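You operate a simulated robot arm through the tools that you are given. There is no shell and no other tool.

You are at the controls of a simulated robot arm. One attempt, no reset.

JOB
Wipe the swarf beside the cable holes off, then fit each grommet in the hole that it fills.
Fine: purple pad back. What is to be rubbed or washed off counts as gone when no trace of it is left.

It is judged by the outcome, as a careful person would: the job done as asked, and still so three seconds after it is handed in. It fails if anything else is knocked over, pushed out of place, dropped, spilled or broken.

ROBOT AND FRAMES
A 6-joint arm with a two-finger gripper, fixed in place. Base frame: the origin is at the foot of the arm, x ahead of it, y to its left, z up; the work surface is at about z = 0.86. Units: m, rad, N and s.
With the tool pointing down near the work surface it reaches from about 0.38 to 0.86 m from the base axis. Its first joint turns from -2.897 to 2.897 rad. Payload 2.45 kg.
The tool frame sits at the grasp point between the pads (the TCP): z along the fingers, y along the line on which they close. The tips reach 0.02 m beyond it. The gripper opens to 0.14 m. The gripper's body begins 0.168 m behind the TCP.
Orientation is told as [roll, pitch, yaw] about the base's x, y, z axes, in that order, counted from this pose: with the fingers straight down and closing along the base's y, the tool's x points along the base's -x, its y along +y and its z along -z.

CONTROLS
- The arm moves only by the tool servo_tool. Its argument "moves" is a list of rows, each a list of 7 numbers: the turn, a rotation vector about the base's x, y, z in rad, then the shift along the base's x, y, z in m, then the opening, from 0 (shut) to 1 (fully open). In form: [[ax, ay, az, tx, ty, tz, grip], ...]. A call has 1 to 20 rows; each row is the pose to reach, as a shift and turn from the pose commanded when the call began. A row lasts 0.2 s, in which the tool goes at most 0.05 m and 0.15 rad; a call with a longer step from one row to the next is refused whole, and so is a gripper value outside its range. Where a pose cannot be reached the arm comes as near as it can. A force on the tool above 40 N (or 10 N above the force at the start of the call, whichever is more), or a blocked arm, ends the call early, and 0.2 s more pass. Each finger travels about 0.045 m/s and halts on what it meets, pressing with about 30 N; the grip force reading is that of the motor and also rises with nothing between the fingers. The clock runs only during rows and for 0.2 s after the last one: add rows that repeat a pose to give the fingers time. It gives the time, the measured TCP pose, the force on the tool (base axes), the opening and the grip force at its end, in the units of the frame above (readings bear some noise), with the torque about the TCP (base axes, N m) and any sound that the robot's microphone picked up, and new pictures: "pictures" is both (left out), scene, wrist or none.
- Cameras (640 x 400 px; columns grow to the right, rows downward): "scene" is fixed at [0.0513, -0.6498, 1.5971]; the picture's right is [0.46, -0.89, 0.00], its down [-0.74, -0.39, -0.55] and it looks along [0.49, 0.25, -0.83] (base axes); focal length 291 px, centre (320, 200). "wrist" rides on the gripper at [0.078, 0.011, -0.209] in the tool frame; the picture's right is [-0.14, 0.99, 0.00], its down [-0.92, -0.13, -0.37] and it looks along [-0.36, -0.05, 0.93] (tool axes); focal length 280 px, centre (320, 200). There is no depth. A picture from a camera that has moved, and an enlarged one, comes with that camera's place and axes in the base frame and with its lens.
- raise_lower(by): slides the trunk up (or, below 0, down) by that many m; the arm rides with it, the base frame stays. It gives what a move gives, with no picture.
- enlarge(camera, box): a new picture of the part [left, top, right, bottom] of that camera's present view, enlarged. No time passes.
- close_job(): hands the job in; it is judged then, once.

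Nothing tells you positions but the pictures and the camera data. Unless the task says otherwise, let go and move clear before handing in.

The tools are called after "Request:" as name(argument=value, ...) on one line, values as JSON. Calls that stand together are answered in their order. servo_tool: Moves the arm, as the interface text tells. Its arguments: {"type":"object","properties":{"moves":{"type":"array","items":{"type":"array","items":{"type":"number"}}},"pictures":{"type":"string","enum":["both","scene","wrist","none"]}},"required":["moves"]} The other tools are called the same way: raise_lower (by) slides the trunk up or down; enlarge (camera, box) takes an enlarged picture of a part of a camera's view; close_job () hands the job in.

At the start:

```text
t: 0.0
position: [0.4234, -0.3386, 1.2352]
orientation: [0.0, 0.001, -0.001]
ft_force: [0.1, -0.1, -0.1]
torque: [0.01, 0.02, -0.02]
opening: 0.1398
grasp_force: 0.1
trunk travel left (down, up): [-0.1, 0.13]
```

scene: 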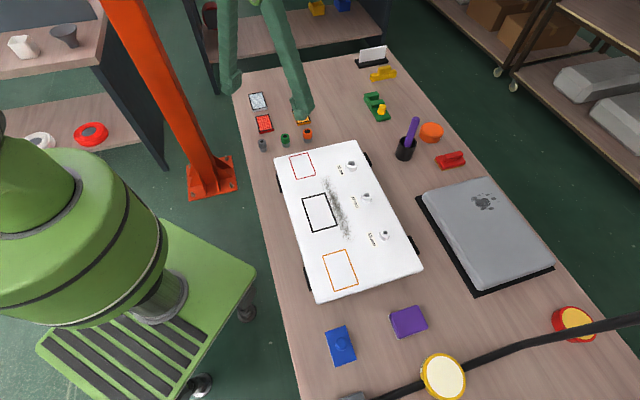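
wrist: 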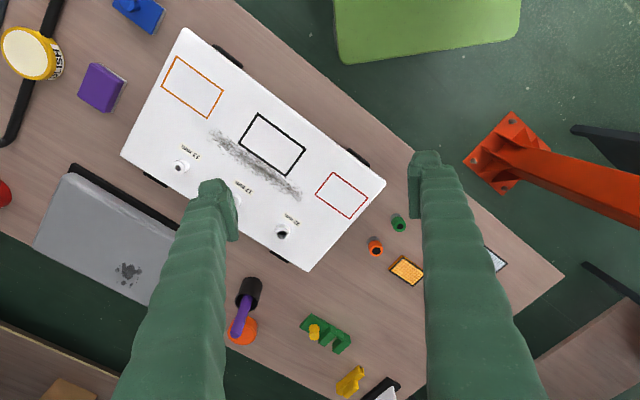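

I see a white panel with three cable holes (labelled), a grey swarf smear beside them, three small grommets (grey, green, orange) at the panel's far-left end, and a purple pad and a blue pad at the near end. First I'll enlarge views to read the labels and locate everything.

Request:
enlarge(camera="scene", box=[270, 130, 430, 230])

Request:
enlarge(camera="scene", box=[290, 200, 450, 300])

Request:
enlarge(camera="scene", box=[230, 80, 340, 155])

Request:
enlarge(camera="scene", box=[300, 285, 460, 400])

Request:
enlarge(camera="wrist", box=[110, 20, 400, 280])

Request:
enlarge(camera="scene", box=[340, 40, 480, 170])

```text
4.00 times, centred on (350, 180) of scene
camera zoom: at [0.0513, -0.6498, 1.5971], right [0.46, -0.89, 0.0], down [-0.74, -0.39, -0.55], along [0.49, 0.25, -0.83], focal length 1164 px, centre (200, 280)
```

zoom: 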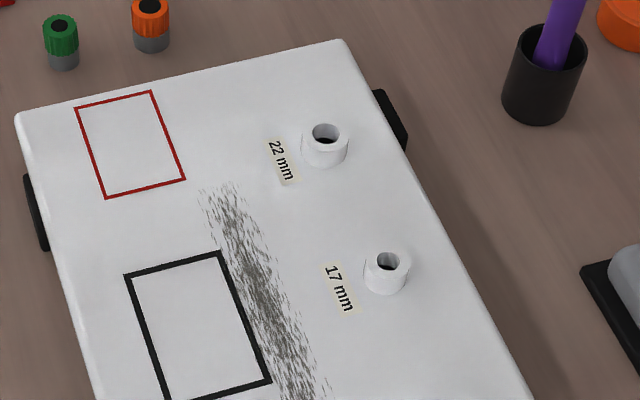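

```text
4.00 times, centred on (370, 250) of scene
camera zoom: at [0.0513, -0.6498, 1.5971], right [0.46, -0.89, 0.0], down [-0.74, -0.39, -0.55], along [0.49, 0.25, -0.83], focal length 1164 px, centre (120, 0)
```

zoom: 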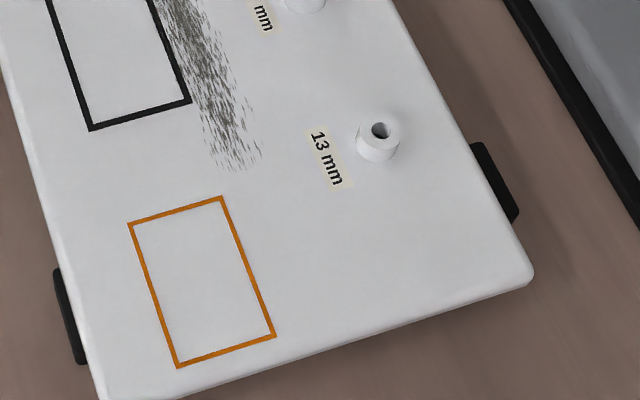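

```text
5.33 times, centred on (285, 118) of scene
camera zoom: at [0.0513, -0.6498, 1.5971], right [0.46, -0.89, 0.0], down [-0.74, -0.39, -0.55], along [0.49, 0.25, -0.83], focal length 1553 px, centre (507, 640)
```

zoom: 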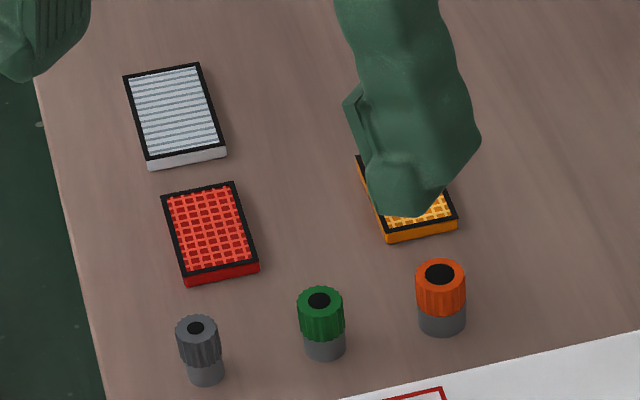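

```text
3.48 times, centred on (380, 342) of scene
camera zoom: at [0.0513, -0.6498, 1.5971], right [0.46, -0.89, 0.0], down [-0.74, -0.39, -0.55], along [0.49, 0.25, -0.83], focal length 1013 px, centre (111, -296)
```

zoom: 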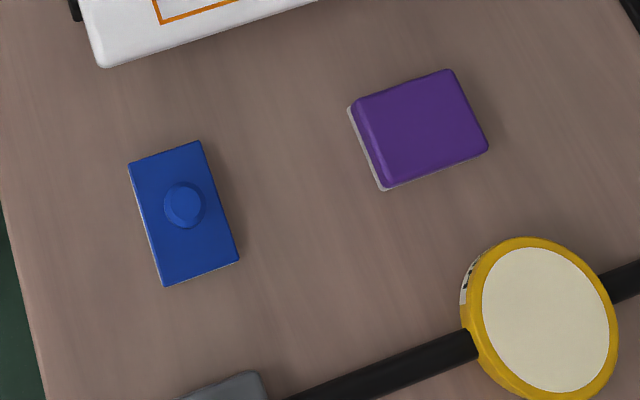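

```text
1.54 times, centred on (255, 150) of wrist
camera zoom: at [0.3455, -0.3272, 1.4442], right [0.14, 0.99, 0.0], down [0.92, -0.13, 0.37], along [0.36, -0.05, -0.93], focal length 431 px, centre (420, 277)
```

zoom: 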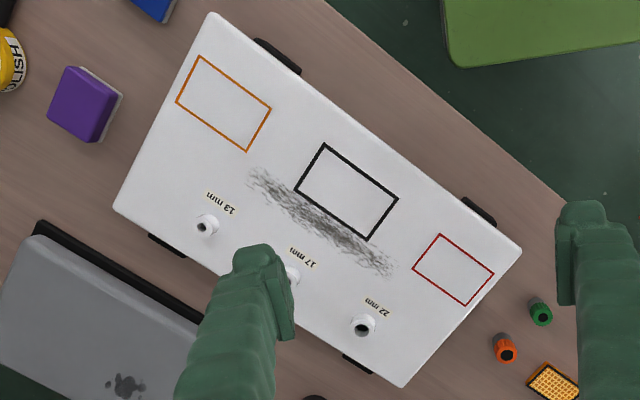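

```text
3.08 times, centred on (410, 105) of scene
camera zoom: at [0.0513, -0.6498, 1.5971], right [0.46, -0.89, 0.0], down [-0.74, -0.39, -0.55], along [0.49, 0.25, -0.83], focal length 896 px, centre (43, 492)
```

zoom: 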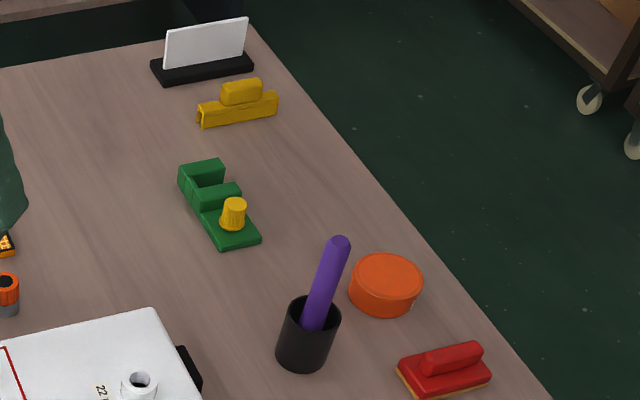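

Before moving, I want much closer views of the grommets, the collars and the pads to measure sizes.

Request:
enlarge(camera="scene", box=[252, 130, 292, 155])

Request:
enlarge(camera="scene", box=[285, 120, 325, 145])

Request:
enlarge(camera="scene", box=[330, 152, 370, 177])

Request:
enlarge(camera="scene", box=[345, 185, 385, 210])

Request:
enlarge(camera="scene", box=[365, 222, 405, 247])

Request:
enlarge(camera="scene", box=[380, 295, 440, 345])

Request:
enlarge(camera="scene", box=[325, 400, 405, 350])

```text
16.00 times, centred on (272, 142) of scene
camera zoom: at [0.0513, -0.6498, 1.5971], right [0.46, -0.89, 0.0], down [-0.74, -0.39, -0.55], along [0.49, 0.25, -0.83], focal length 4658 px, centre (1088, 1120)
```

zoom: 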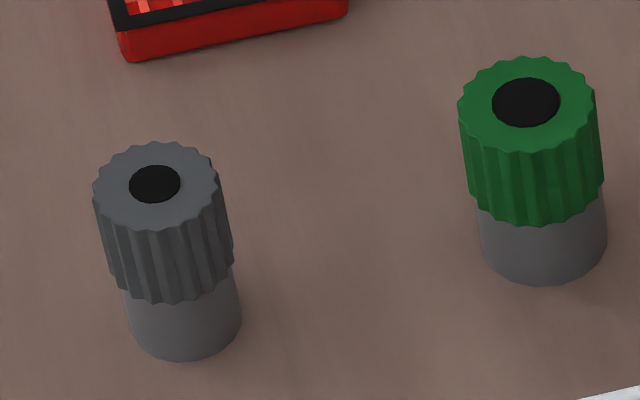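

```text
16.00 times, centred on (305, 132) of scene
camera zoom: at [0.0513, -0.6498, 1.5971], right [0.46, -0.89, 0.0], down [-0.74, -0.39, -0.55], along [0.49, 0.25, -0.83], focal length 4658 px, centre (560, 1280)
```

zoom: 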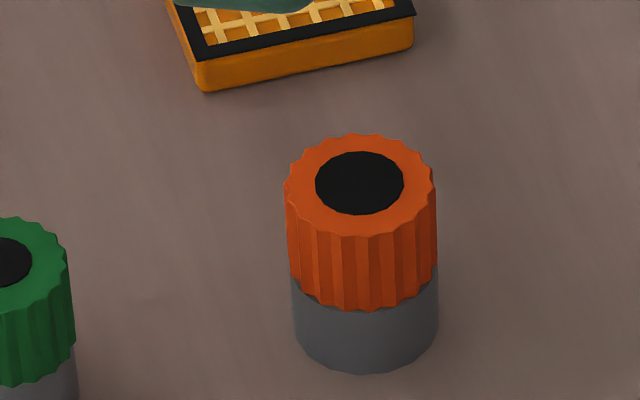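

```text
16.00 times, centred on (350, 164) of scene
camera zoom: at [0.0513, -0.6498, 1.5971], right [0.46, -0.89, 0.0], down [-0.74, -0.39, -0.55], along [0.49, 0.25, -0.83], focal length 4658 px, centre (-160, 768)
```

zoom: 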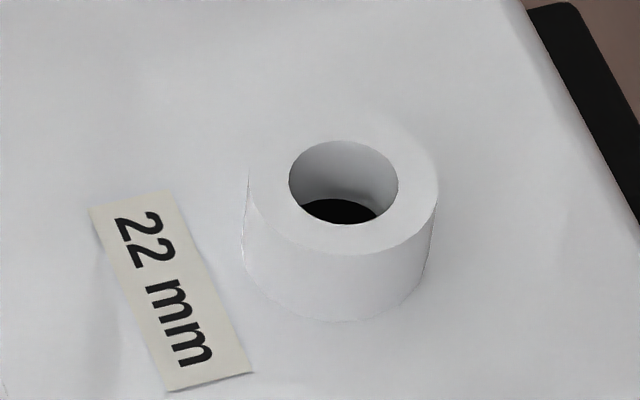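

```text
16.00 times, centred on (365, 198) of scene
camera zoom: at [0.0513, -0.6498, 1.5971], right [0.46, -0.89, 0.0], down [-0.74, -0.39, -0.55], along [0.49, 0.25, -0.83], focal length 4658 px, centre (-400, 240)
```

zoom: 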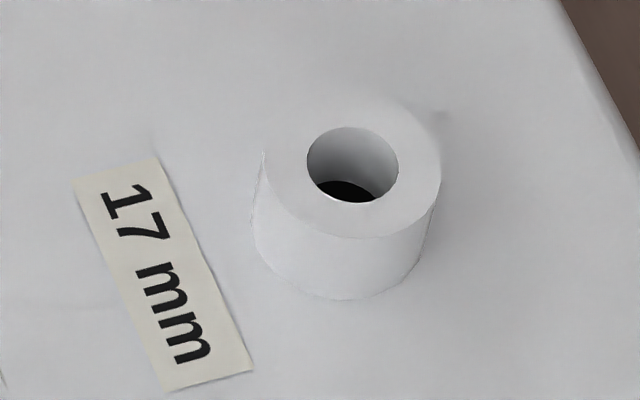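

```text
16.00 times, centred on (385, 234) of scene
camera zoom: at [0.0513, -0.6498, 1.5971], right [0.46, -0.89, 0.0], down [-0.74, -0.39, -0.55], along [0.49, 0.25, -0.83], focal length 4658 px, centre (-720, -352)
```

zoom: 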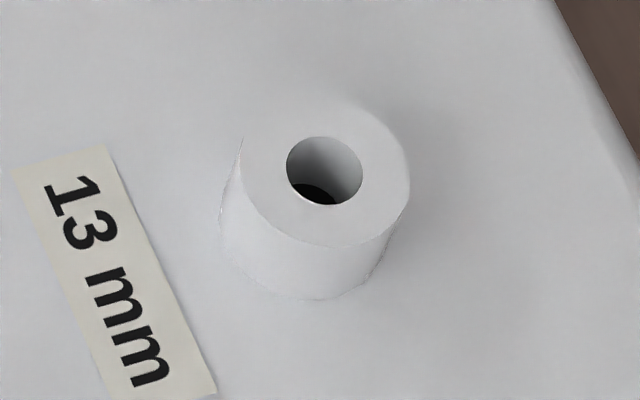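

```text
8.00 times, centred on (410, 320) of scene
camera zoom: at [0.0513, -0.6498, 1.5971], right [0.46, -0.89, 0.0], down [-0.74, -0.39, -0.55], along [0.49, 0.25, -0.83], focal length 2329 px, centre (-400, -760)
```

zoom: 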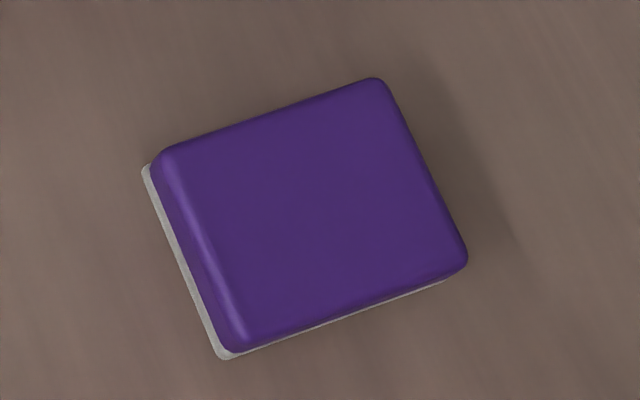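

```text
refused: the box must be [left, top, right, bottom]
```

I take the panel to be turned 45° (long axis along (1,1)/√2), with the holes at about (0.637,-0.458), (0.545,-0.549), (0.454,-0.640) and the purple pad at about (0.268,-0.768). Next I fly the tool above the purple pad, turned -45° to line up with it, and look with the wrist camera.

Request:
servo_tool(moves=[[0, 0, -0.0714, -0.014, -0.039, -0.0168, 1], [0, 0, -0.1428, -0.028, -0.078, -0.0336, 1], [0, 0, -0.2142, -0.042, -0.117, -0.0505, 1], [0, 0, -0.2856, -0.056, -0.156, -0.0673, 0.9], [0, 0, -0.357, -0.0705, -0.195, -0.084, 0.8], [0, 0, -0.4284, -0.0845, -0.234, -0.101, 0.7], [0, 0, -0.4998, -0.0986, -0.273, -0.118, 0.7], [0, 0, -0.5712, -0.1127, -0.312, -0.1345, 0.7], [0, 0, -0.6426, -0.1268, -0.351, -0.151, 0.7], [0, 0, -0.714, -0.141, -0.39, -0.168, 0.7], [0, 0, -0.7854, -0.155, -0.43, -0.185, 0.7], [0, 0, -0.7854, -0.155, -0.43, -0.185, 0.7]])

```text
t: 2.6
position: [0.268, -0.7712, 1.053]
orientation: [0.0, -0.001, -0.789]
ft_force: [0.4, -1.2, 0.1]
torque: [0.02, -0.01, 0.0]
opening: 0.098
grasp_force: 0.0
trunk travel left (down, up): [-0.1, 0.13]
camera wrist: at [0.2209, -0.7069, 1.2614], right [0.8, 0.6, 0.0], down [0.56, -0.74, 0.37], along [0.22, -0.29, -0.93], focal length 280 px, centre (320, 200)
```

scene: 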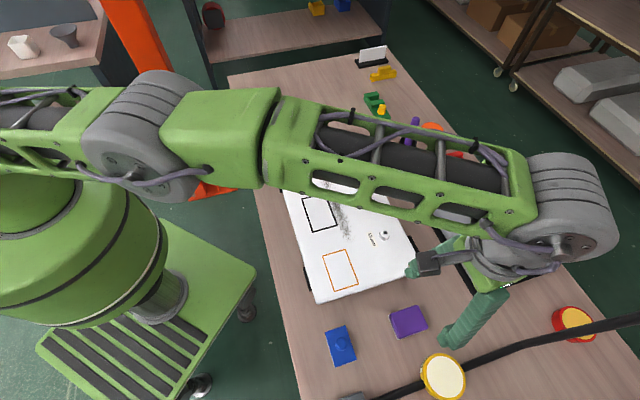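
wrist: 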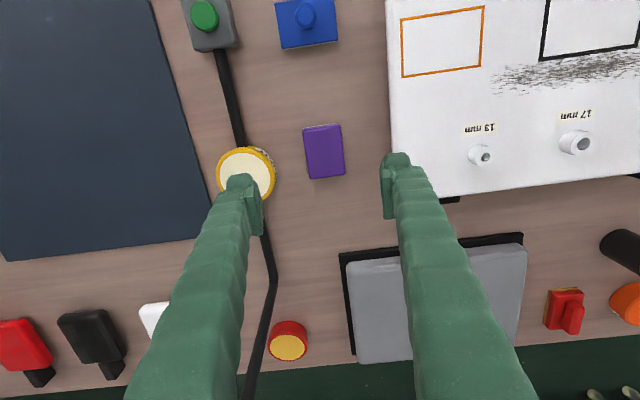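

The wrist view shows the purple pad just inside the fingers, with the polish tin close on one side. I'll enlarge to measure the pad and the tin precisely.

Request:
enlarge(camera="wrist", box=[285, 110, 365, 190])

Request:
enlarge(camera="wrist", box=[200, 120, 360, 220])

Request:
enlarge(camera="wrist", box=[385, 0, 640, 200])

Request:
enlarge(camera="scene", box=[380, 290, 480, 400])

```text
5.00 times, centred on (325, 150) of wrist
camera zoom: at [0.2209, -0.7069, 1.2614], right [0.8, 0.6, 0.0], down [0.56, -0.74, 0.37], along [0.22, -0.29, -0.93], focal length 1402 px, centre (295, 450)
```

zoom: 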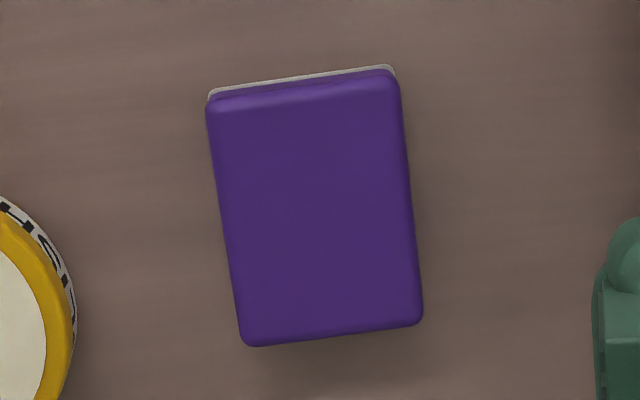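

```text
4.00 times, centred on (280, 170) of wrist
camera zoom: at [0.2209, -0.7069, 1.2614], right [0.8, 0.6, 0.0], down [0.56, -0.74, 0.37], along [0.22, -0.29, -0.93], focal length 1122 px, centre (480, 320)
```

zoom: 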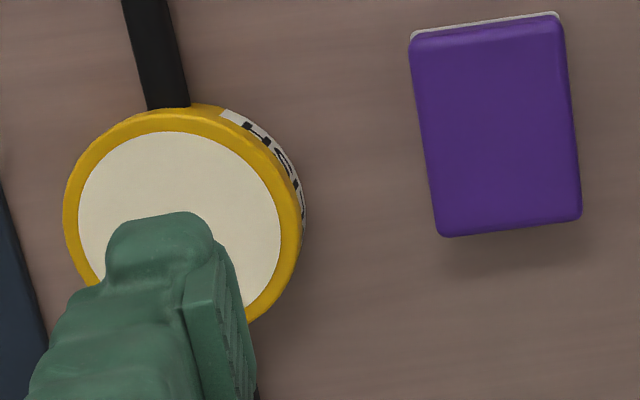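

```text
2.00 times, centred on (512, 100) of wrist
camera zoom: at [0.2209, -0.7069, 1.2614], right [0.8, 0.6, 0.0], down [0.56, -0.74, 0.37], along [0.22, -0.29, -0.93], focal length 561 px, centre (-65, 400)
```

zoom: 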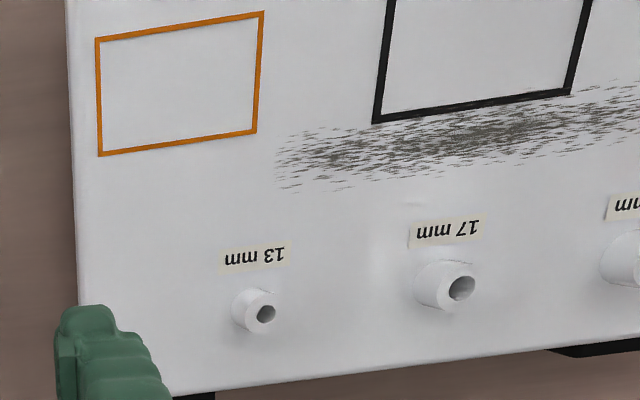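

```text
3.64 times, centred on (430, 345) of scene
camera zoom: at [0.0513, -0.6498, 1.5971], right [0.46, -0.89, 0.0], down [-0.74, -0.39, -0.55], along [0.49, 0.25, -0.83], focal length 1059 px, centre (-80, -327)
```

zoom: 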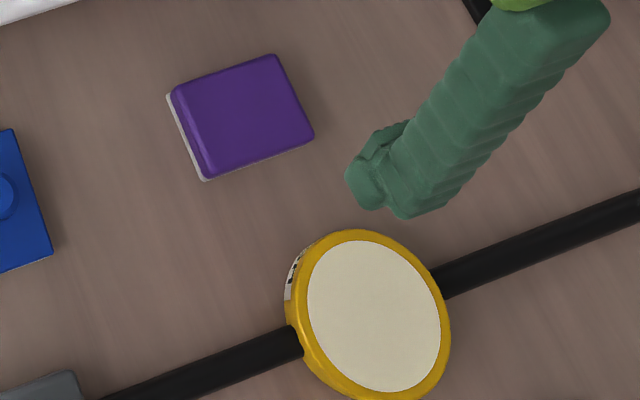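

The pad is about 0.052 × 0.07 m, centred near (0.272,-0.767) and turned 45°, and the tin's edge is about 0.068 m from its centre. I'll narrow the fingers and come down part-way to check the alignment.

Request:
servo_tool(moves=[[0, 0, 0, 0.003, 0.001, -0.03, 0.58], [0, 0, 0, 0.003, 0.001, -0.06, 0.56], [0, 0, 0, 0.003, 0.001, -0.09, 0.56], [0, 0, 0, 0.003, 0.001, -0.11, 0.56], [0, 0, 0, 0.003, 0.001, -0.11, 0.56], [0, 0, 0, 0.003, 0.001, -0.11, 0.56]])

Request:
enlarge(camera="wrist", box=[220, 60, 420, 220])

Request:
enlarge(camera="scene", box=[370, 270, 470, 370])

```text
t: 4.0
position: [0.271, -0.7677, 0.9401]
orientation: [0.001, -0.001, -0.786]
ft_force: [-0.3, -0.2, 0.0]
torque: [-0.01, 0.01, 0.02]
opening: 0.0782
grasp_force: 0.1
trunk travel left (down, up): [-0.1, 0.13]
camera wrist: at [0.2228, -0.7037, 1.1491], right [0.8, 0.6, 0.0], down [0.56, -0.74, 0.37], along [0.22, -0.29, -0.93], focal length 280 px, centre (320, 200)
```

scene: 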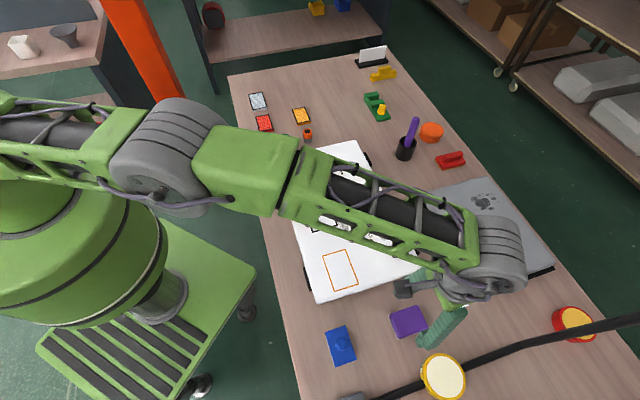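
wrist: 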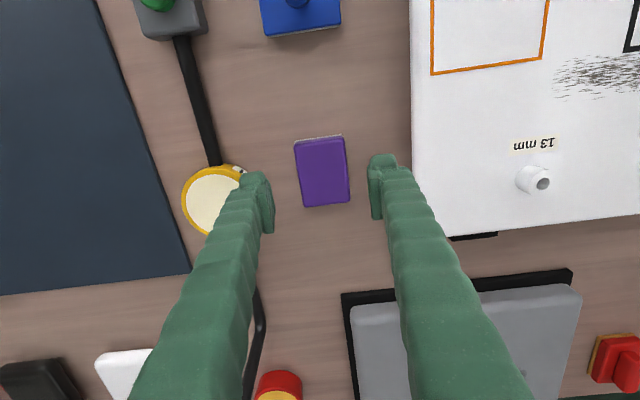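

```text
2.50 times, centred on (320, 140) of wrist
camera zoom: at [0.2228, -0.7037, 1.1491], right [0.8, 0.6, 0.0], down [0.56, -0.74, 0.37], along [0.22, -0.29, -0.93], focal length 701 px, centre (320, 350)
```

zoom: 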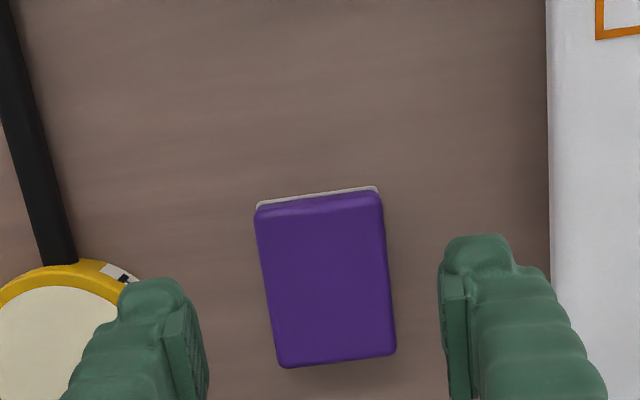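

```text
4.00 times, centred on (420, 320) of scene
camera zoom: at [0.0513, -0.6498, 1.5971], right [0.46, -0.89, 0.0], down [-0.74, -0.39, -0.55], along [0.49, 0.25, -0.83], focal length 1164 px, centre (-80, -280)
```

zoom: 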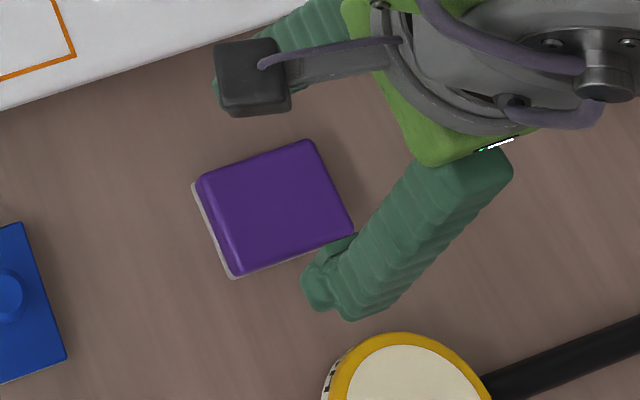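

The pad sits between the fingers with clearance on both sides. I'll go straight down to about z = 0.887 and look before closing.

Request:
servo_tool(moves=[[0, 0, 0, 0, 0, -0.02, 0.56], [0, 0, 0, 0, 0, -0.035, 0.56], [0, 0, 0, 0, 0, -0.046, 0.56], [0, 0, 0, 0, 0, -0.053, 0.56], [0, 0, 0, 0, 0, -0.053, 0.56]])

Request:
enlarge(camera="wrist", box=[220, 100, 420, 260])

Request:
enlarge(camera="scene", box=[370, 270, 470, 370])

```text
t: 5.2
position: [0.2708, -0.7671, 0.8883]
orientation: [0.001, 0.0, -0.786]
ft_force: [0.7, -0.1, 0.0]
torque: [0.03, 0.0, -0.02]
opening: 0.0785
grasp_force: 0.1
trunk travel left (down, up): [-0.1, 0.13]
camera wrist: at [0.2231, -0.7042, 1.0965], right [0.8, 0.6, 0.0], down [0.56, -0.74, 0.37], along [0.22, -0.29, -0.93], focal length 280 px, centre (320, 200)
```

scene: 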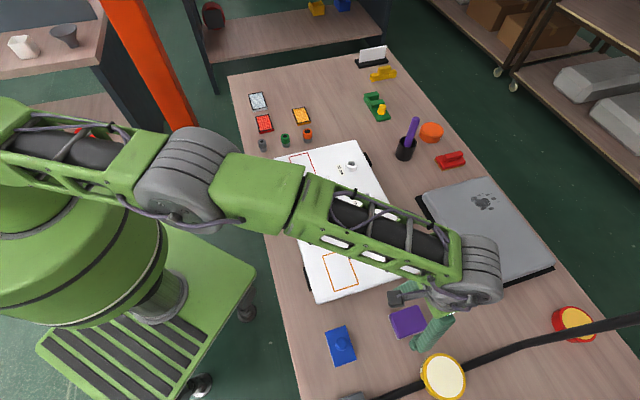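
wrist: 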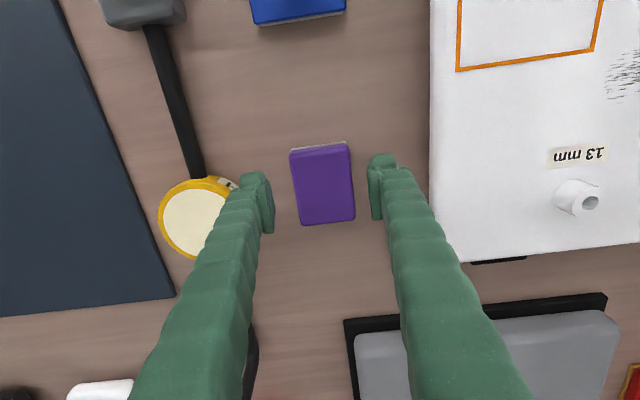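

```text
2.50 times, centred on (320, 180) of wrist
camera zoom: at [0.2231, -0.7042, 1.0965], right [0.8, 0.6, 0.0], down [0.56, -0.74, 0.37], along [0.22, -0.29, -0.93], focal length 701 px, centre (320, 250)
```

zoom: 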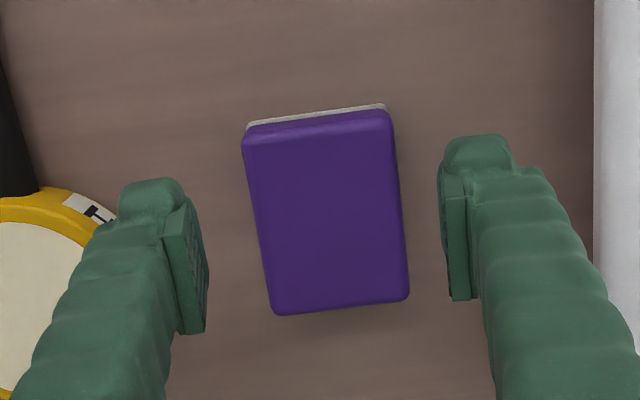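

```text
4.00 times, centred on (420, 320) of scene
camera zoom: at [0.0513, -0.6498, 1.5971], right [0.46, -0.89, 0.0], down [-0.74, -0.39, -0.55], along [0.49, 0.25, -0.83], focal length 1164 px, centre (-80, -280)
```

zoom: 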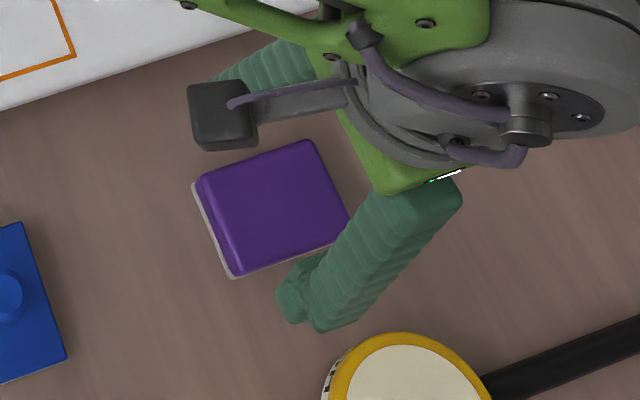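

The fingers straddle the pad with clear gaps. The pad looks about 18 mm tall, so I'll lower 4 mm more and close on it.

Request:
servo_tool(moves=[[0, 0, 0, 0, 0, -0.002, 0.56], [0, 0, 0, 0, 0, -0.004, 0.56], [0, 0, 0, 0, 0, -0.004, 0.5], [0, 0, 0, 0, 0, -0.004, 0.4], [0, 0, 0, 0, 0, -0.004, 0.3], [0, 0, 0, 0, 0, -0.004, 0.25], [0, 0, 0, 0, 0, -0.004, 0.2], [0, 0, 0, 0, 0, -0.004, 0.2]])

Request:
enlarge(camera="wrist", box=[220, 100, 420, 260])

```text
t: 7.0
position: [0.2716, -0.7675, 0.8831]
orientation: [0.001, 0.001, -0.785]
ft_force: [0.1, -0.8, -0.3]
torque: [-0.01, -0.03, -0.01]
opening: 0.0279
grasp_force: 0.1
trunk travel left (down, up): [-0.1, 0.13]
camera wrist: at [0.2233, -0.7039, 1.0924], right [0.8, 0.6, 0.0], down [0.56, -0.74, 0.37], along [0.22, -0.29, -0.93], focal length 280 px, centre (320, 200)
```

scene: 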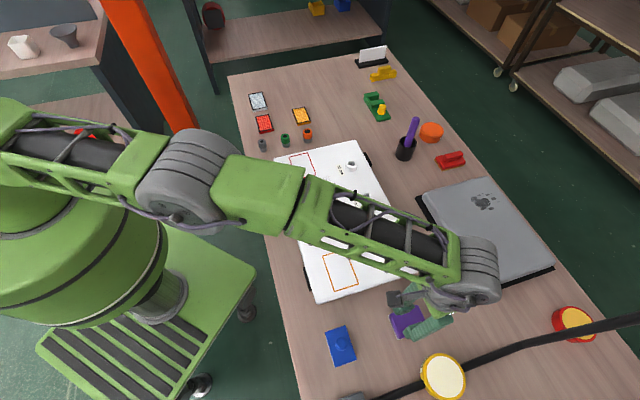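
wrist: 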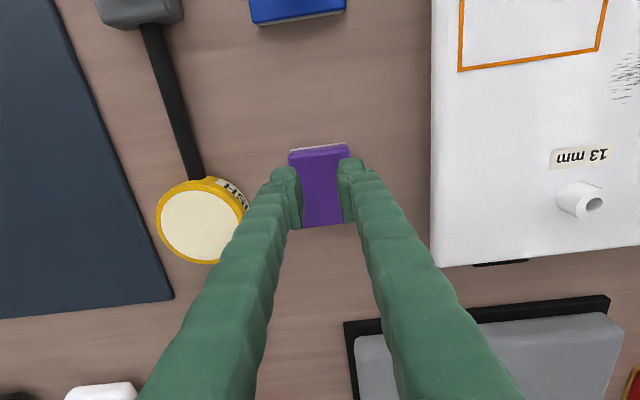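

```text
2.50 times, centred on (320, 180) of wrist
camera zoom: at [0.2233, -0.7039, 1.0924], right [0.8, 0.6, 0.0], down [0.56, -0.74, 0.37], along [0.22, -0.29, -0.93], focal length 701 px, centre (320, 250)
```

zoom: 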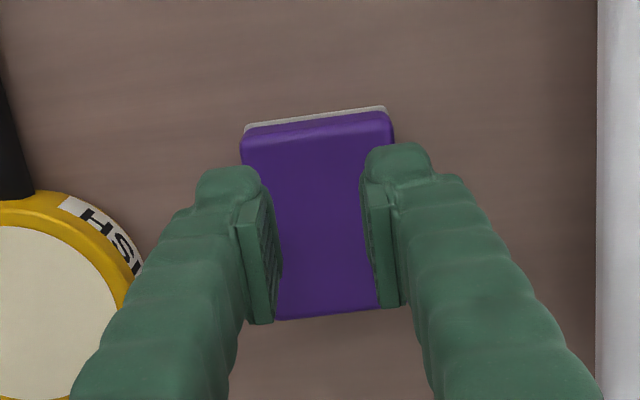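

The fingers closed to 0.028 m with no grip force, so they closed above the pad: the pad top lies below the fingertips (z < 0.863), and the real surface is lower than I assumed. I'll reopen and descend in small steps, watching the force.

Request:
servo_tool(moves=[[0, 0, 0, 0, 0, 0.004, 0.3], [0, 0, 0, 0, 0, 0.004, 0.45], [0, 0, 0, 0, 0, 0.004, 0.56], [0, 0, 0, 0, 0, 0.004, 0.56], [0, 0, 0, 0, 0, 0.004, 0.56], [0, 0, 0, 0, 0, 0.0, 0.56], [0, 0, 0, 0, 0, -0.003, 0.56], [0, 0, 0, 0, 0, -0.006, 0.56], [0, 0, 0, 0, 0, -0.006, 0.56]], pictures="wrist")

Request:
enlarge(camera="wrist", box=[220, 100, 420, 260])

Request:
enlarge(camera="scene", box=[380, 280, 460, 360])

```text
t: 9.0
position: [0.271, -0.7677, 0.8785]
orientation: [0.0, 0.001, -0.786]
ft_force: [0.1, -0.4, -0.6]
torque: [-0.02, 0.01, 0.0]
opening: 0.0785
grasp_force: 0.0
trunk travel left (down, up): [-0.1, 0.13]
camera wrist: at [0.224, -0.704, 1.0865], right [0.8, 0.6, 0.0], down [0.56, -0.74, 0.37], along [0.22, -0.29, -0.93], focal length 280 px, centre (320, 200)
```

wrist: 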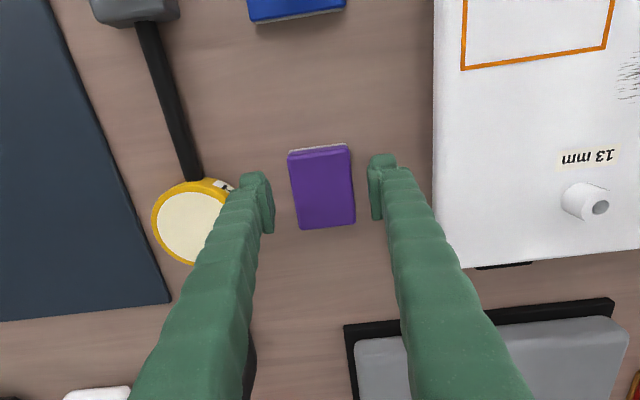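

```text
2.50 times, centred on (320, 180) of wrist
camera zoom: at [0.224, -0.704, 1.0865], right [0.8, 0.6, 0.0], down [0.56, -0.74, 0.37], along [0.22, -0.29, -0.93], focal length 701 px, centre (320, 250)
```

zoom: 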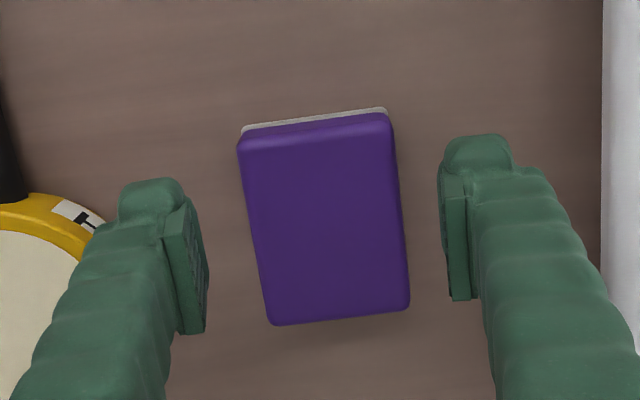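

```text
5.00 times, centred on (420, 320) of scene
camera zoom: at [0.0513, -0.6498, 1.5971], right [0.46, -0.89, 0.0], down [-0.74, -0.39, -0.55], along [0.49, 0.25, -0.83], focal length 1456 px, centre (-180, -400)
```

zoom: 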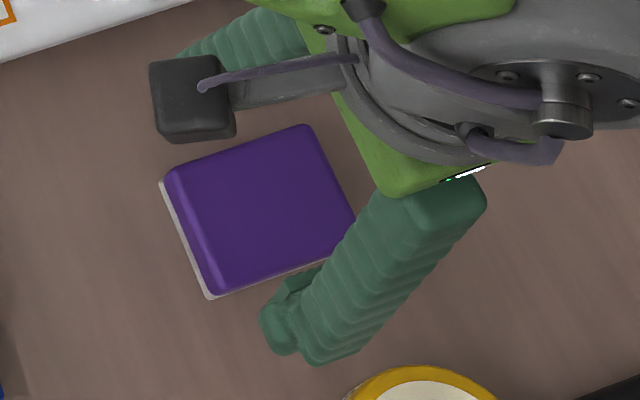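

No contact yet. From the perspective of its top edges, the pad's top may be near z ≈ 0.845. I'll keep descending in small steps, checking force.

Request:
servo_tool(moves=[[0, 0, 0, 0, 0, -0.003, 0.56], [0, 0, 0, 0, 0, -0.006, 0.56], [0, 0, 0, 0, 0, -0.008, 0.56], [0, 0, 0, 0, 0, -0.008, 0.56]], pictures="none")

```text
t: 10.0
position: [0.271, -0.7679, 0.8698]
orientation: [0.0, -0.001, -0.785]
ft_force: [0.0, 0.3, -0.5]
torque: [0.01, -0.02, -0.03]
opening: 0.0782
grasp_force: 0.1
trunk travel left (down, up): [-0.1, 0.13]
```

Still free at tip height 0.850. I'll continue down gently.

Request:
servo_tool(moves=[[0, 0, 0, 0, 0, -0.002, 0.56], [0, 0, 0, 0, 0, -0.004, 0.56], [0, 0, 0, 0, 0, -0.004, 0.56]], pictures="wrist")

Request:
enlarge(camera="wrist", box=[220, 100, 420, 260])

Request:
enlarge(camera="scene", box=[380, 280, 460, 360])

```text
t: 10.8
position: [0.2722, -0.7673, 0.8669]
orientation: [0.001, -0.001, -0.785]
ft_force: [-0.3, -0.5, 0.3]
torque: [0.01, -0.01, -0.04]
opening: 0.0782
grasp_force: 0.1
trunk travel left (down, up): [-0.1, 0.13]
camera wrist: at [0.2241, -0.704, 1.0744], right [0.8, 0.6, 0.0], down [0.56, -0.74, 0.37], along [0.22, -0.29, -0.93], focal length 280 px, centre (320, 200)
```

wrist: 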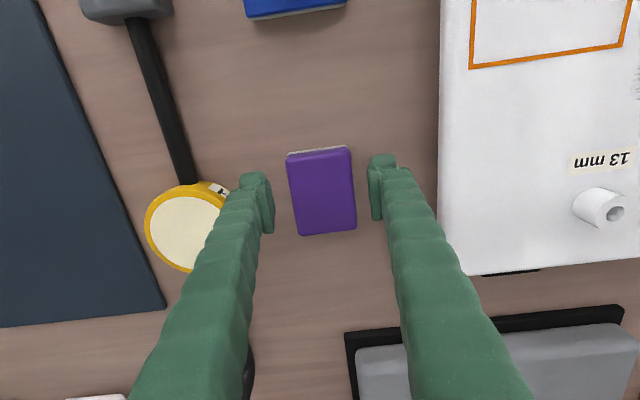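

```text
2.50 times, centred on (320, 180) of wrist
camera zoom: at [0.2241, -0.704, 1.0744], right [0.8, 0.6, 0.0], down [0.56, -0.74, 0.37], along [0.22, -0.29, -0.93], focal length 701 px, centre (320, 250)
```

zoom: 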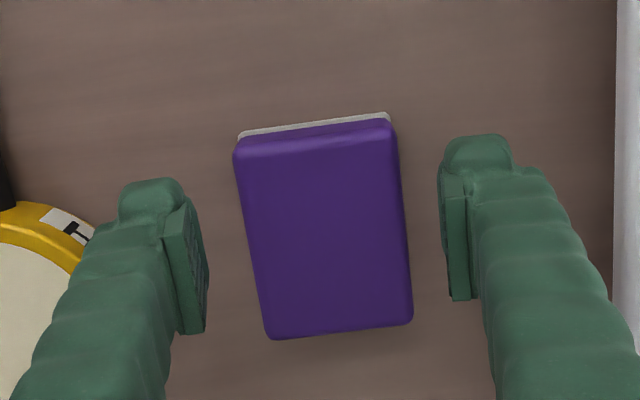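

```text
5.00 times, centred on (420, 320) of scene
camera zoom: at [0.0513, -0.6498, 1.5971], right [0.46, -0.89, 0.0], down [-0.74, -0.39, -0.55], along [0.49, 0.25, -0.83], focal length 1456 px, centre (-180, -400)
```

zoom: 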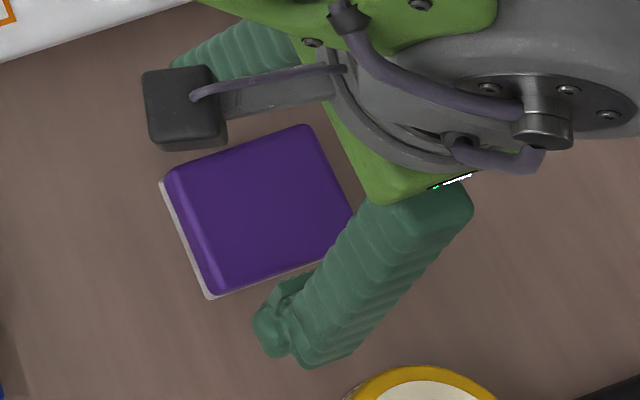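

Comparing views at different heights puts the pad's top nearer z ≈ 0.825, and its centre about 14 mm further out than the TCP. I'll shift outward and keep descending in small force-checked steps.

Request:
servo_tool(moves=[[0, 0, 0, 0.005, -0.0045, 0, 0.56], [0, 0, 0, 0.011, -0.0092, 0, 0.56], [0, 0, 0, 0.011, -0.0092, -0.004, 0.56], [0, 0, 0, 0.011, -0.0092, -0.008, 0.56], [0, 0, 0, 0.011, -0.0092, -0.008, 0.56]], pictures="wrist")

Request:
enlarge(camera="wrist", box=[220, 100, 420, 260])

Request:
enlarge(camera="scene", box=[380, 280, 460, 360])

```text
t: 12.0
position: [0.2808, -0.7679, 0.858]
orientation: [0.001, 0.0, -0.784]
ft_force: [-0.1, -0.5, -0.2]
torque: [0.0, 0.02, -0.02]
opening: 0.0785
grasp_force: 0.0
out of reach, approached as far as the arm can: row 2, 3, 4, 5
trunk travel left (down, up): [-0.1, 0.13]
camera wrist: at [0.2327, -0.7043, 1.0666], right [0.8, 0.6, 0.0], down [0.56, -0.74, 0.37], along [0.22, -0.29, -0.93], focal length 280 px, centre (320, 200)
```

wrist: 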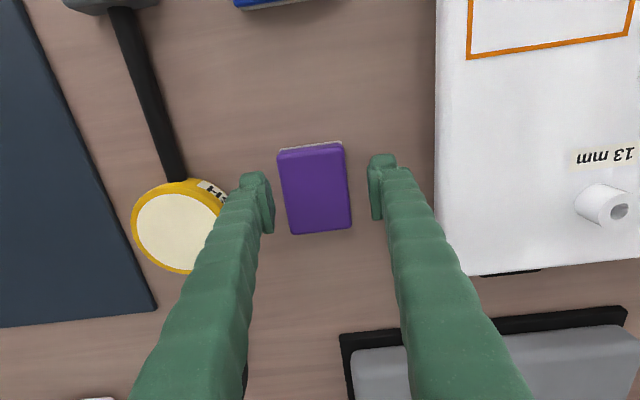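

```text
2.50 times, centred on (320, 180) of wrist
camera zoom: at [0.2327, -0.7043, 1.0666], right [0.8, 0.6, 0.0], down [0.56, -0.74, 0.37], along [0.22, -0.29, -0.93], focal length 701 px, centre (320, 250)
```

zoom: 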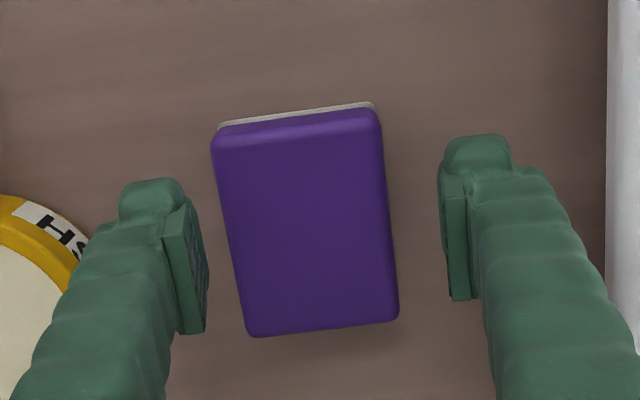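

```text
5.00 times, centred on (420, 320) of scene
camera zoom: at [0.0513, -0.6498, 1.5971], right [0.46, -0.89, 0.0], down [-0.74, -0.39, -0.55], along [0.49, 0.25, -0.83], focal length 1456 px, centre (-180, -400)
```

zoom: 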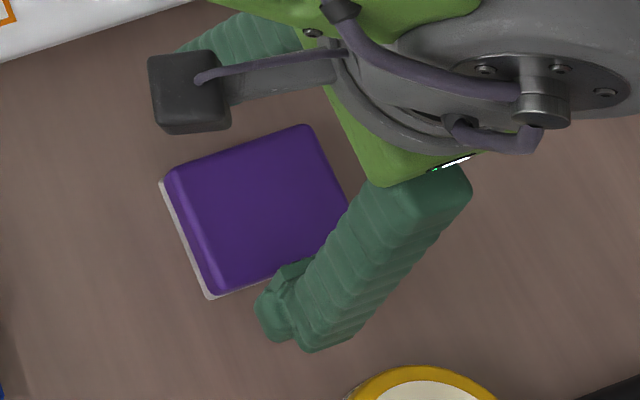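

The target was slightly out of reach at this height, so the trunk should come down to gain reach. I'll lift straight up first, then lower the trunk 0.1 m.

Request:
servo_tool(moves=[[0, 0, 0, -0.005, 0.004, 0.03, 0.56], [0, 0, 0, -0.011, 0.0092, 0.07, 0.56], [0, 0, 0, -0.011, 0.0092, 0.11, 0.56], [0, 0, 0, -0.011, 0.0092, 0.15, 0.56], [0, 0, 0, -0.011, 0.0092, 0.15, 0.56]], pictures="none")

Request:
raise_lower(by=-0.1)

Request:
servo_tool(moves=[[0, 0, 0, 0, 0, 0, 0.56], [0, 0, 0, 0, 0, 0, 0.56]])

```text
t: 13.2
position: [0.2696, -0.7589, 1.0102]
orientation: [-0.001, 0.0, -0.784]
ft_force: [-0.2, 0.1, 0.1]
torque: [0.01, 0.03, -0.02]
opening: 0.0784
grasp_force: 0.1
trunk travel left (down, up): [-0.1, 0.13]
```

```text
t: 14.5
position: [0.2688, -0.7609, 0.9098]
orientation: [0.0, 0.0, -0.786]
ft_force: [0.6, 0.3, -0.2]
torque: [-0.03, -0.01, 0.01]
opening: 0.0783
grasp_force: 0.1
trunk travel left (down, up): [0.0, 0.23]
```

```text
t: 15.1
position: [0.268, -0.7599, 0.9097]
orientation: [-0.001, 0.0, -0.786]
ft_force: [-0.1, -0.2, -0.6]
torque: [-0.03, 0.02, 0.03]
opening: 0.0785
grasp_force: 0.0
trunk travel left (down, up): [0.0, 0.23]
camera wrist: at [0.2211, -0.6958, 1.1187], right [0.8, 0.6, 0.0], down [0.56, -0.74, 0.37], along [0.22, -0.29, -0.93], focal length 280 px, centre (320, 200)
```

scene: 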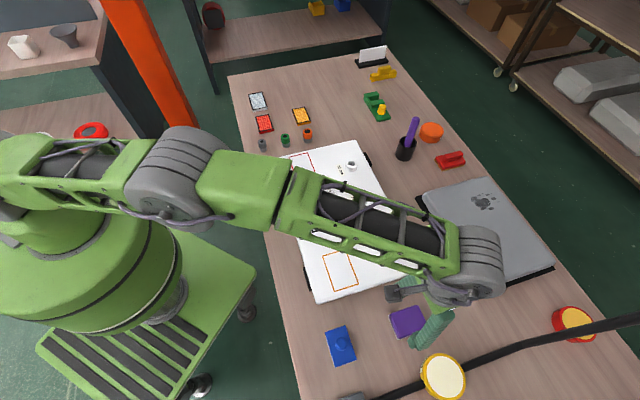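
wrist: 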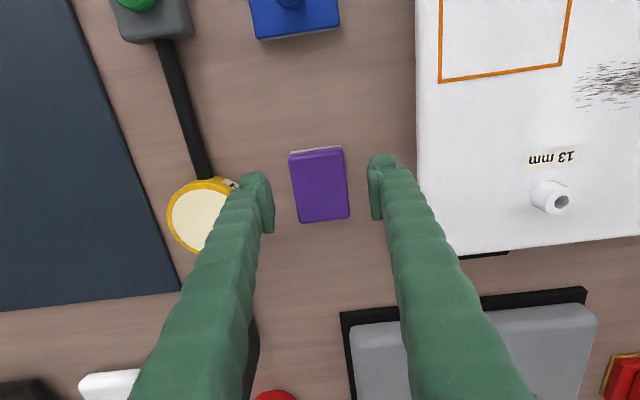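

With the trunk down there is more reach. I'll move to my pad-centre estimate and come down to z ≈ 0.87, then compare views for depth.

Request:
servo_tool(moves=[[0, 0, 0, 0.007, -0.008, -0.01, 0.56], [0, 0, 0, 0.0146, -0.0169, -0.02, 0.56], [0, 0, 0, 0.0146, -0.0169, -0.03, 0.56], [0, 0, 0, 0.0146, -0.0169, -0.04, 0.56], [0, 0, 0, 0.0146, -0.0169, -0.04, 0.56], [0, 0, 0, 0.0146, -0.0169, -0.04, 0.56]], pictures="wrist")

Request:
enlarge(camera="wrist", box=[220, 100, 420, 260])

Request:
enlarge(camera="scene", box=[380, 280, 460, 360])

```text
t: 16.5
position: [0.2828, -0.7736, 0.869]
orientation: [0.0, -0.004, -0.786]
ft_force: [-0.6, -0.1, 0.3]
torque: [0.01, -0.02, 0.02]
opening: 0.0784
grasp_force: 0.0
trunk travel left (down, up): [0.0, 0.23]
camera wrist: at [0.2361, -0.7109, 1.0775], right [0.8, 0.6, 0.0], down [0.56, -0.74, 0.37], along [0.22, -0.3, -0.93], focal length 280 px, centre (320, 200)
```

wrist: 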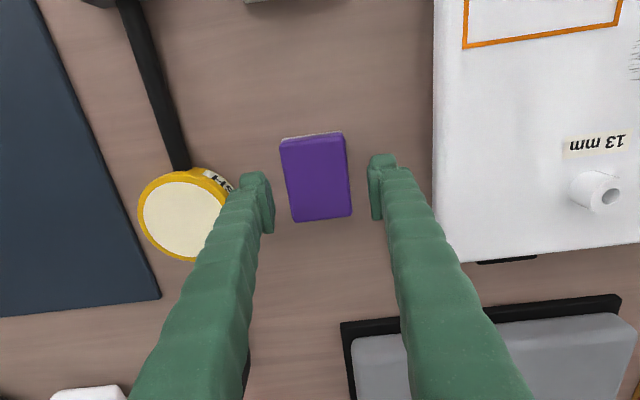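

```text
2.50 times, centred on (320, 180) of wrist
camera zoom: at [0.2361, -0.7109, 1.0775], right [0.8, 0.6, 0.0], down [0.56, -0.74, 0.37], along [0.22, -0.3, -0.93], focal length 701 px, centre (320, 250)
```

zoom: 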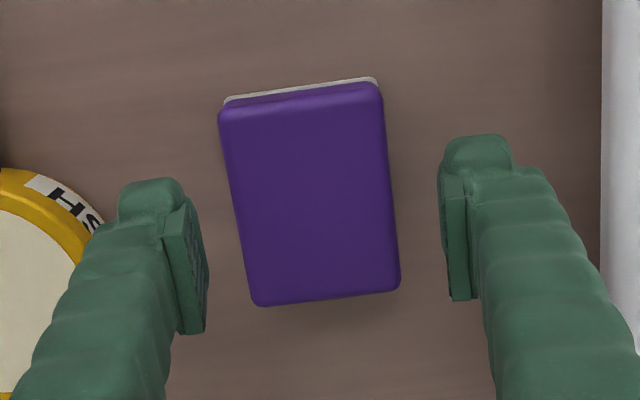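

```text
5.00 times, centred on (420, 320) of scene
camera zoom: at [0.0513, -0.6498, 1.5971], right [0.46, -0.89, 0.0], down [-0.74, -0.39, -0.55], along [0.49, 0.25, -0.83], focal length 1456 px, centre (-180, -400)
```

zoom: 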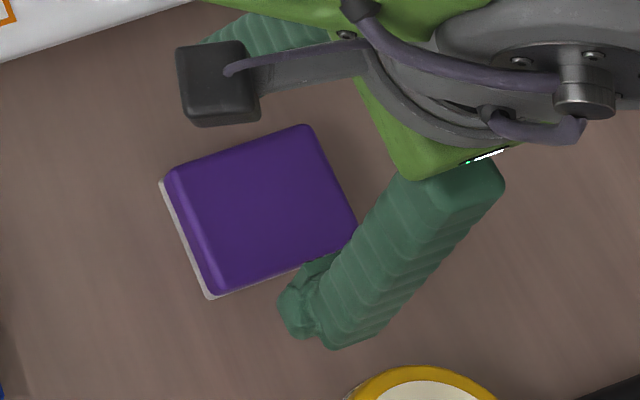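

The pad is now centred on the tool axis in the image. I'll descend in small steps with the force checked each time.

Request:
servo_tool(moves=[[0, 0, 0, 0, 0, -0.005, 0.56], [0, 0, 0, 0, 0, -0.01, 0.56], [0, 0, 0, 0, 0, -0.015, 0.56], [0, 0, 0, 0, 0, -0.018, 0.56], [0, 0, 0, 0, 0, -0.018, 0.56]], pictures="wrist")

Request:
enlarge(camera="wrist", box=[220, 100, 420, 260])

Request:
enlarge(camera="scene", box=[380, 280, 460, 360])

```text
t: 17.7
position: [0.2828, -0.7752, 0.8513]
orientation: [0.001, 0.002, -0.785]
ft_force: [-0.3, 0.5, 0.1]
torque: [-0.03, -0.01, 0.0]
opening: 0.0786
grasp_force: 0.1
trunk travel left (down, up): [0.0, 0.23]
camera wrist: at [0.2351, -0.7114, 1.0602], right [0.8, 0.6, 0.0], down [0.56, -0.74, 0.37], along [0.22, -0.29, -0.93], focal length 280 px, centre (320, 200)
```

wrist: 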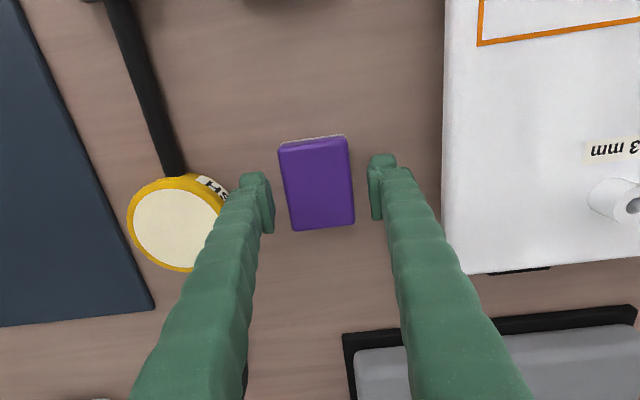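

```text
2.50 times, centred on (320, 180) of wrist
camera zoom: at [0.2351, -0.7114, 1.0602], right [0.8, 0.6, 0.0], down [0.56, -0.74, 0.37], along [0.22, -0.29, -0.93], focal length 701 px, centre (320, 250)
```

zoom: 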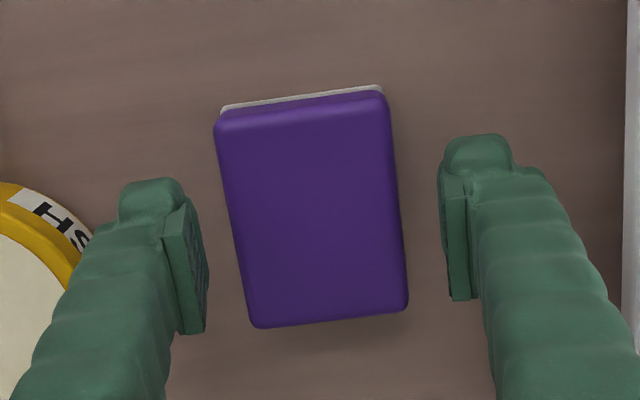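

```text
5.00 times, centred on (420, 320) of scene
camera zoom: at [0.0513, -0.6498, 1.5971], right [0.46, -0.89, 0.0], down [-0.74, -0.39, -0.55], along [0.49, 0.25, -0.83], focal length 1456 px, centre (-180, -400)
```

zoom: 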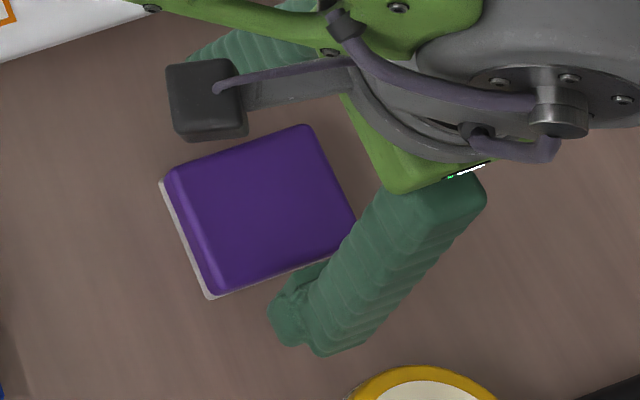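

Still no contact with tips at 0.831. The scaling now agrees on a pad top near z ≈ 0.815, so I continue down.

Request:
servo_tool(moves=[[0, 0, 0, 0, 0, -0.005, 0.56], [0, 0, 0, 0, 0, -0.01, 0.56], [0, 0, 0, 0, 0, -0.015, 0.56], [0, 0, 0, 0, 0, -0.018, 0.56], [0, 0, 0, 0, 0, -0.018, 0.56]], pictures="wrist")

Request:
enlarge(camera="wrist", box=[220, 100, 420, 260])

Request:
enlarge(camera="scene", box=[380, 280, 460, 360])

```text
t: 18.9
position: [0.2831, -0.7742, 0.8344]
orientation: [0.0, 0.0, -0.784]
ft_force: [-0.6, -0.2, 0.3]
torque: [0.01, -0.03, 0.0]
opening: 0.0783
grasp_force: 0.2
out of reach, approached as far as the arm can: row 4
trunk travel left (down, up): [0.0, 0.23]
camera wrist: at [0.236, -0.7106, 1.0421], right [0.8, 0.6, 0.0], down [0.56, -0.74, 0.37], along [0.22, -0.29, -0.93], focal length 280 px, centre (320, 200)
```

wrist: 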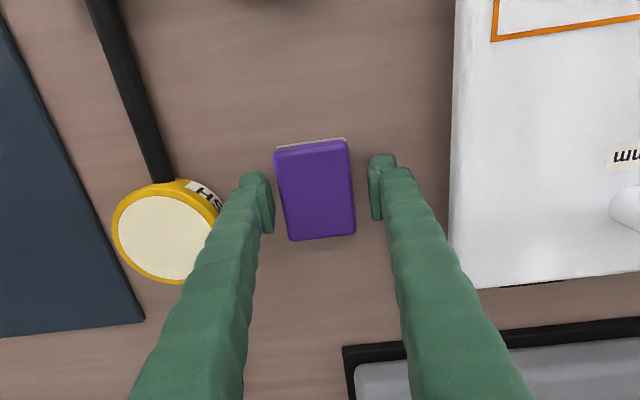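

```text
2.50 times, centred on (320, 180) of wrist
camera zoom: at [0.236, -0.7106, 1.0421], right [0.8, 0.6, 0.0], down [0.56, -0.74, 0.37], along [0.22, -0.29, -0.93], focal length 701 px, centre (320, 250)
```

zoom: 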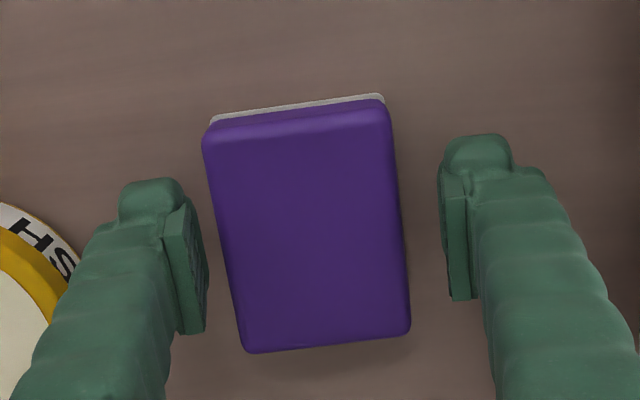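

```text
5.00 times, centred on (420, 320) of scene
camera zoom: at [0.0513, -0.6498, 1.5971], right [0.46, -0.89, 0.0], down [-0.74, -0.39, -0.55], along [0.49, 0.25, -0.83], focal length 1456 px, centre (-180, -400)
```

zoom: 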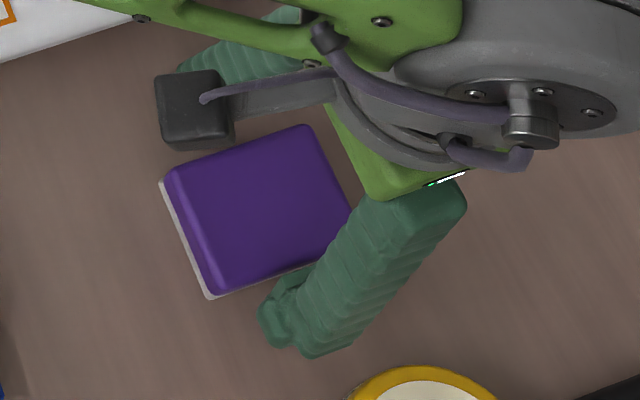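

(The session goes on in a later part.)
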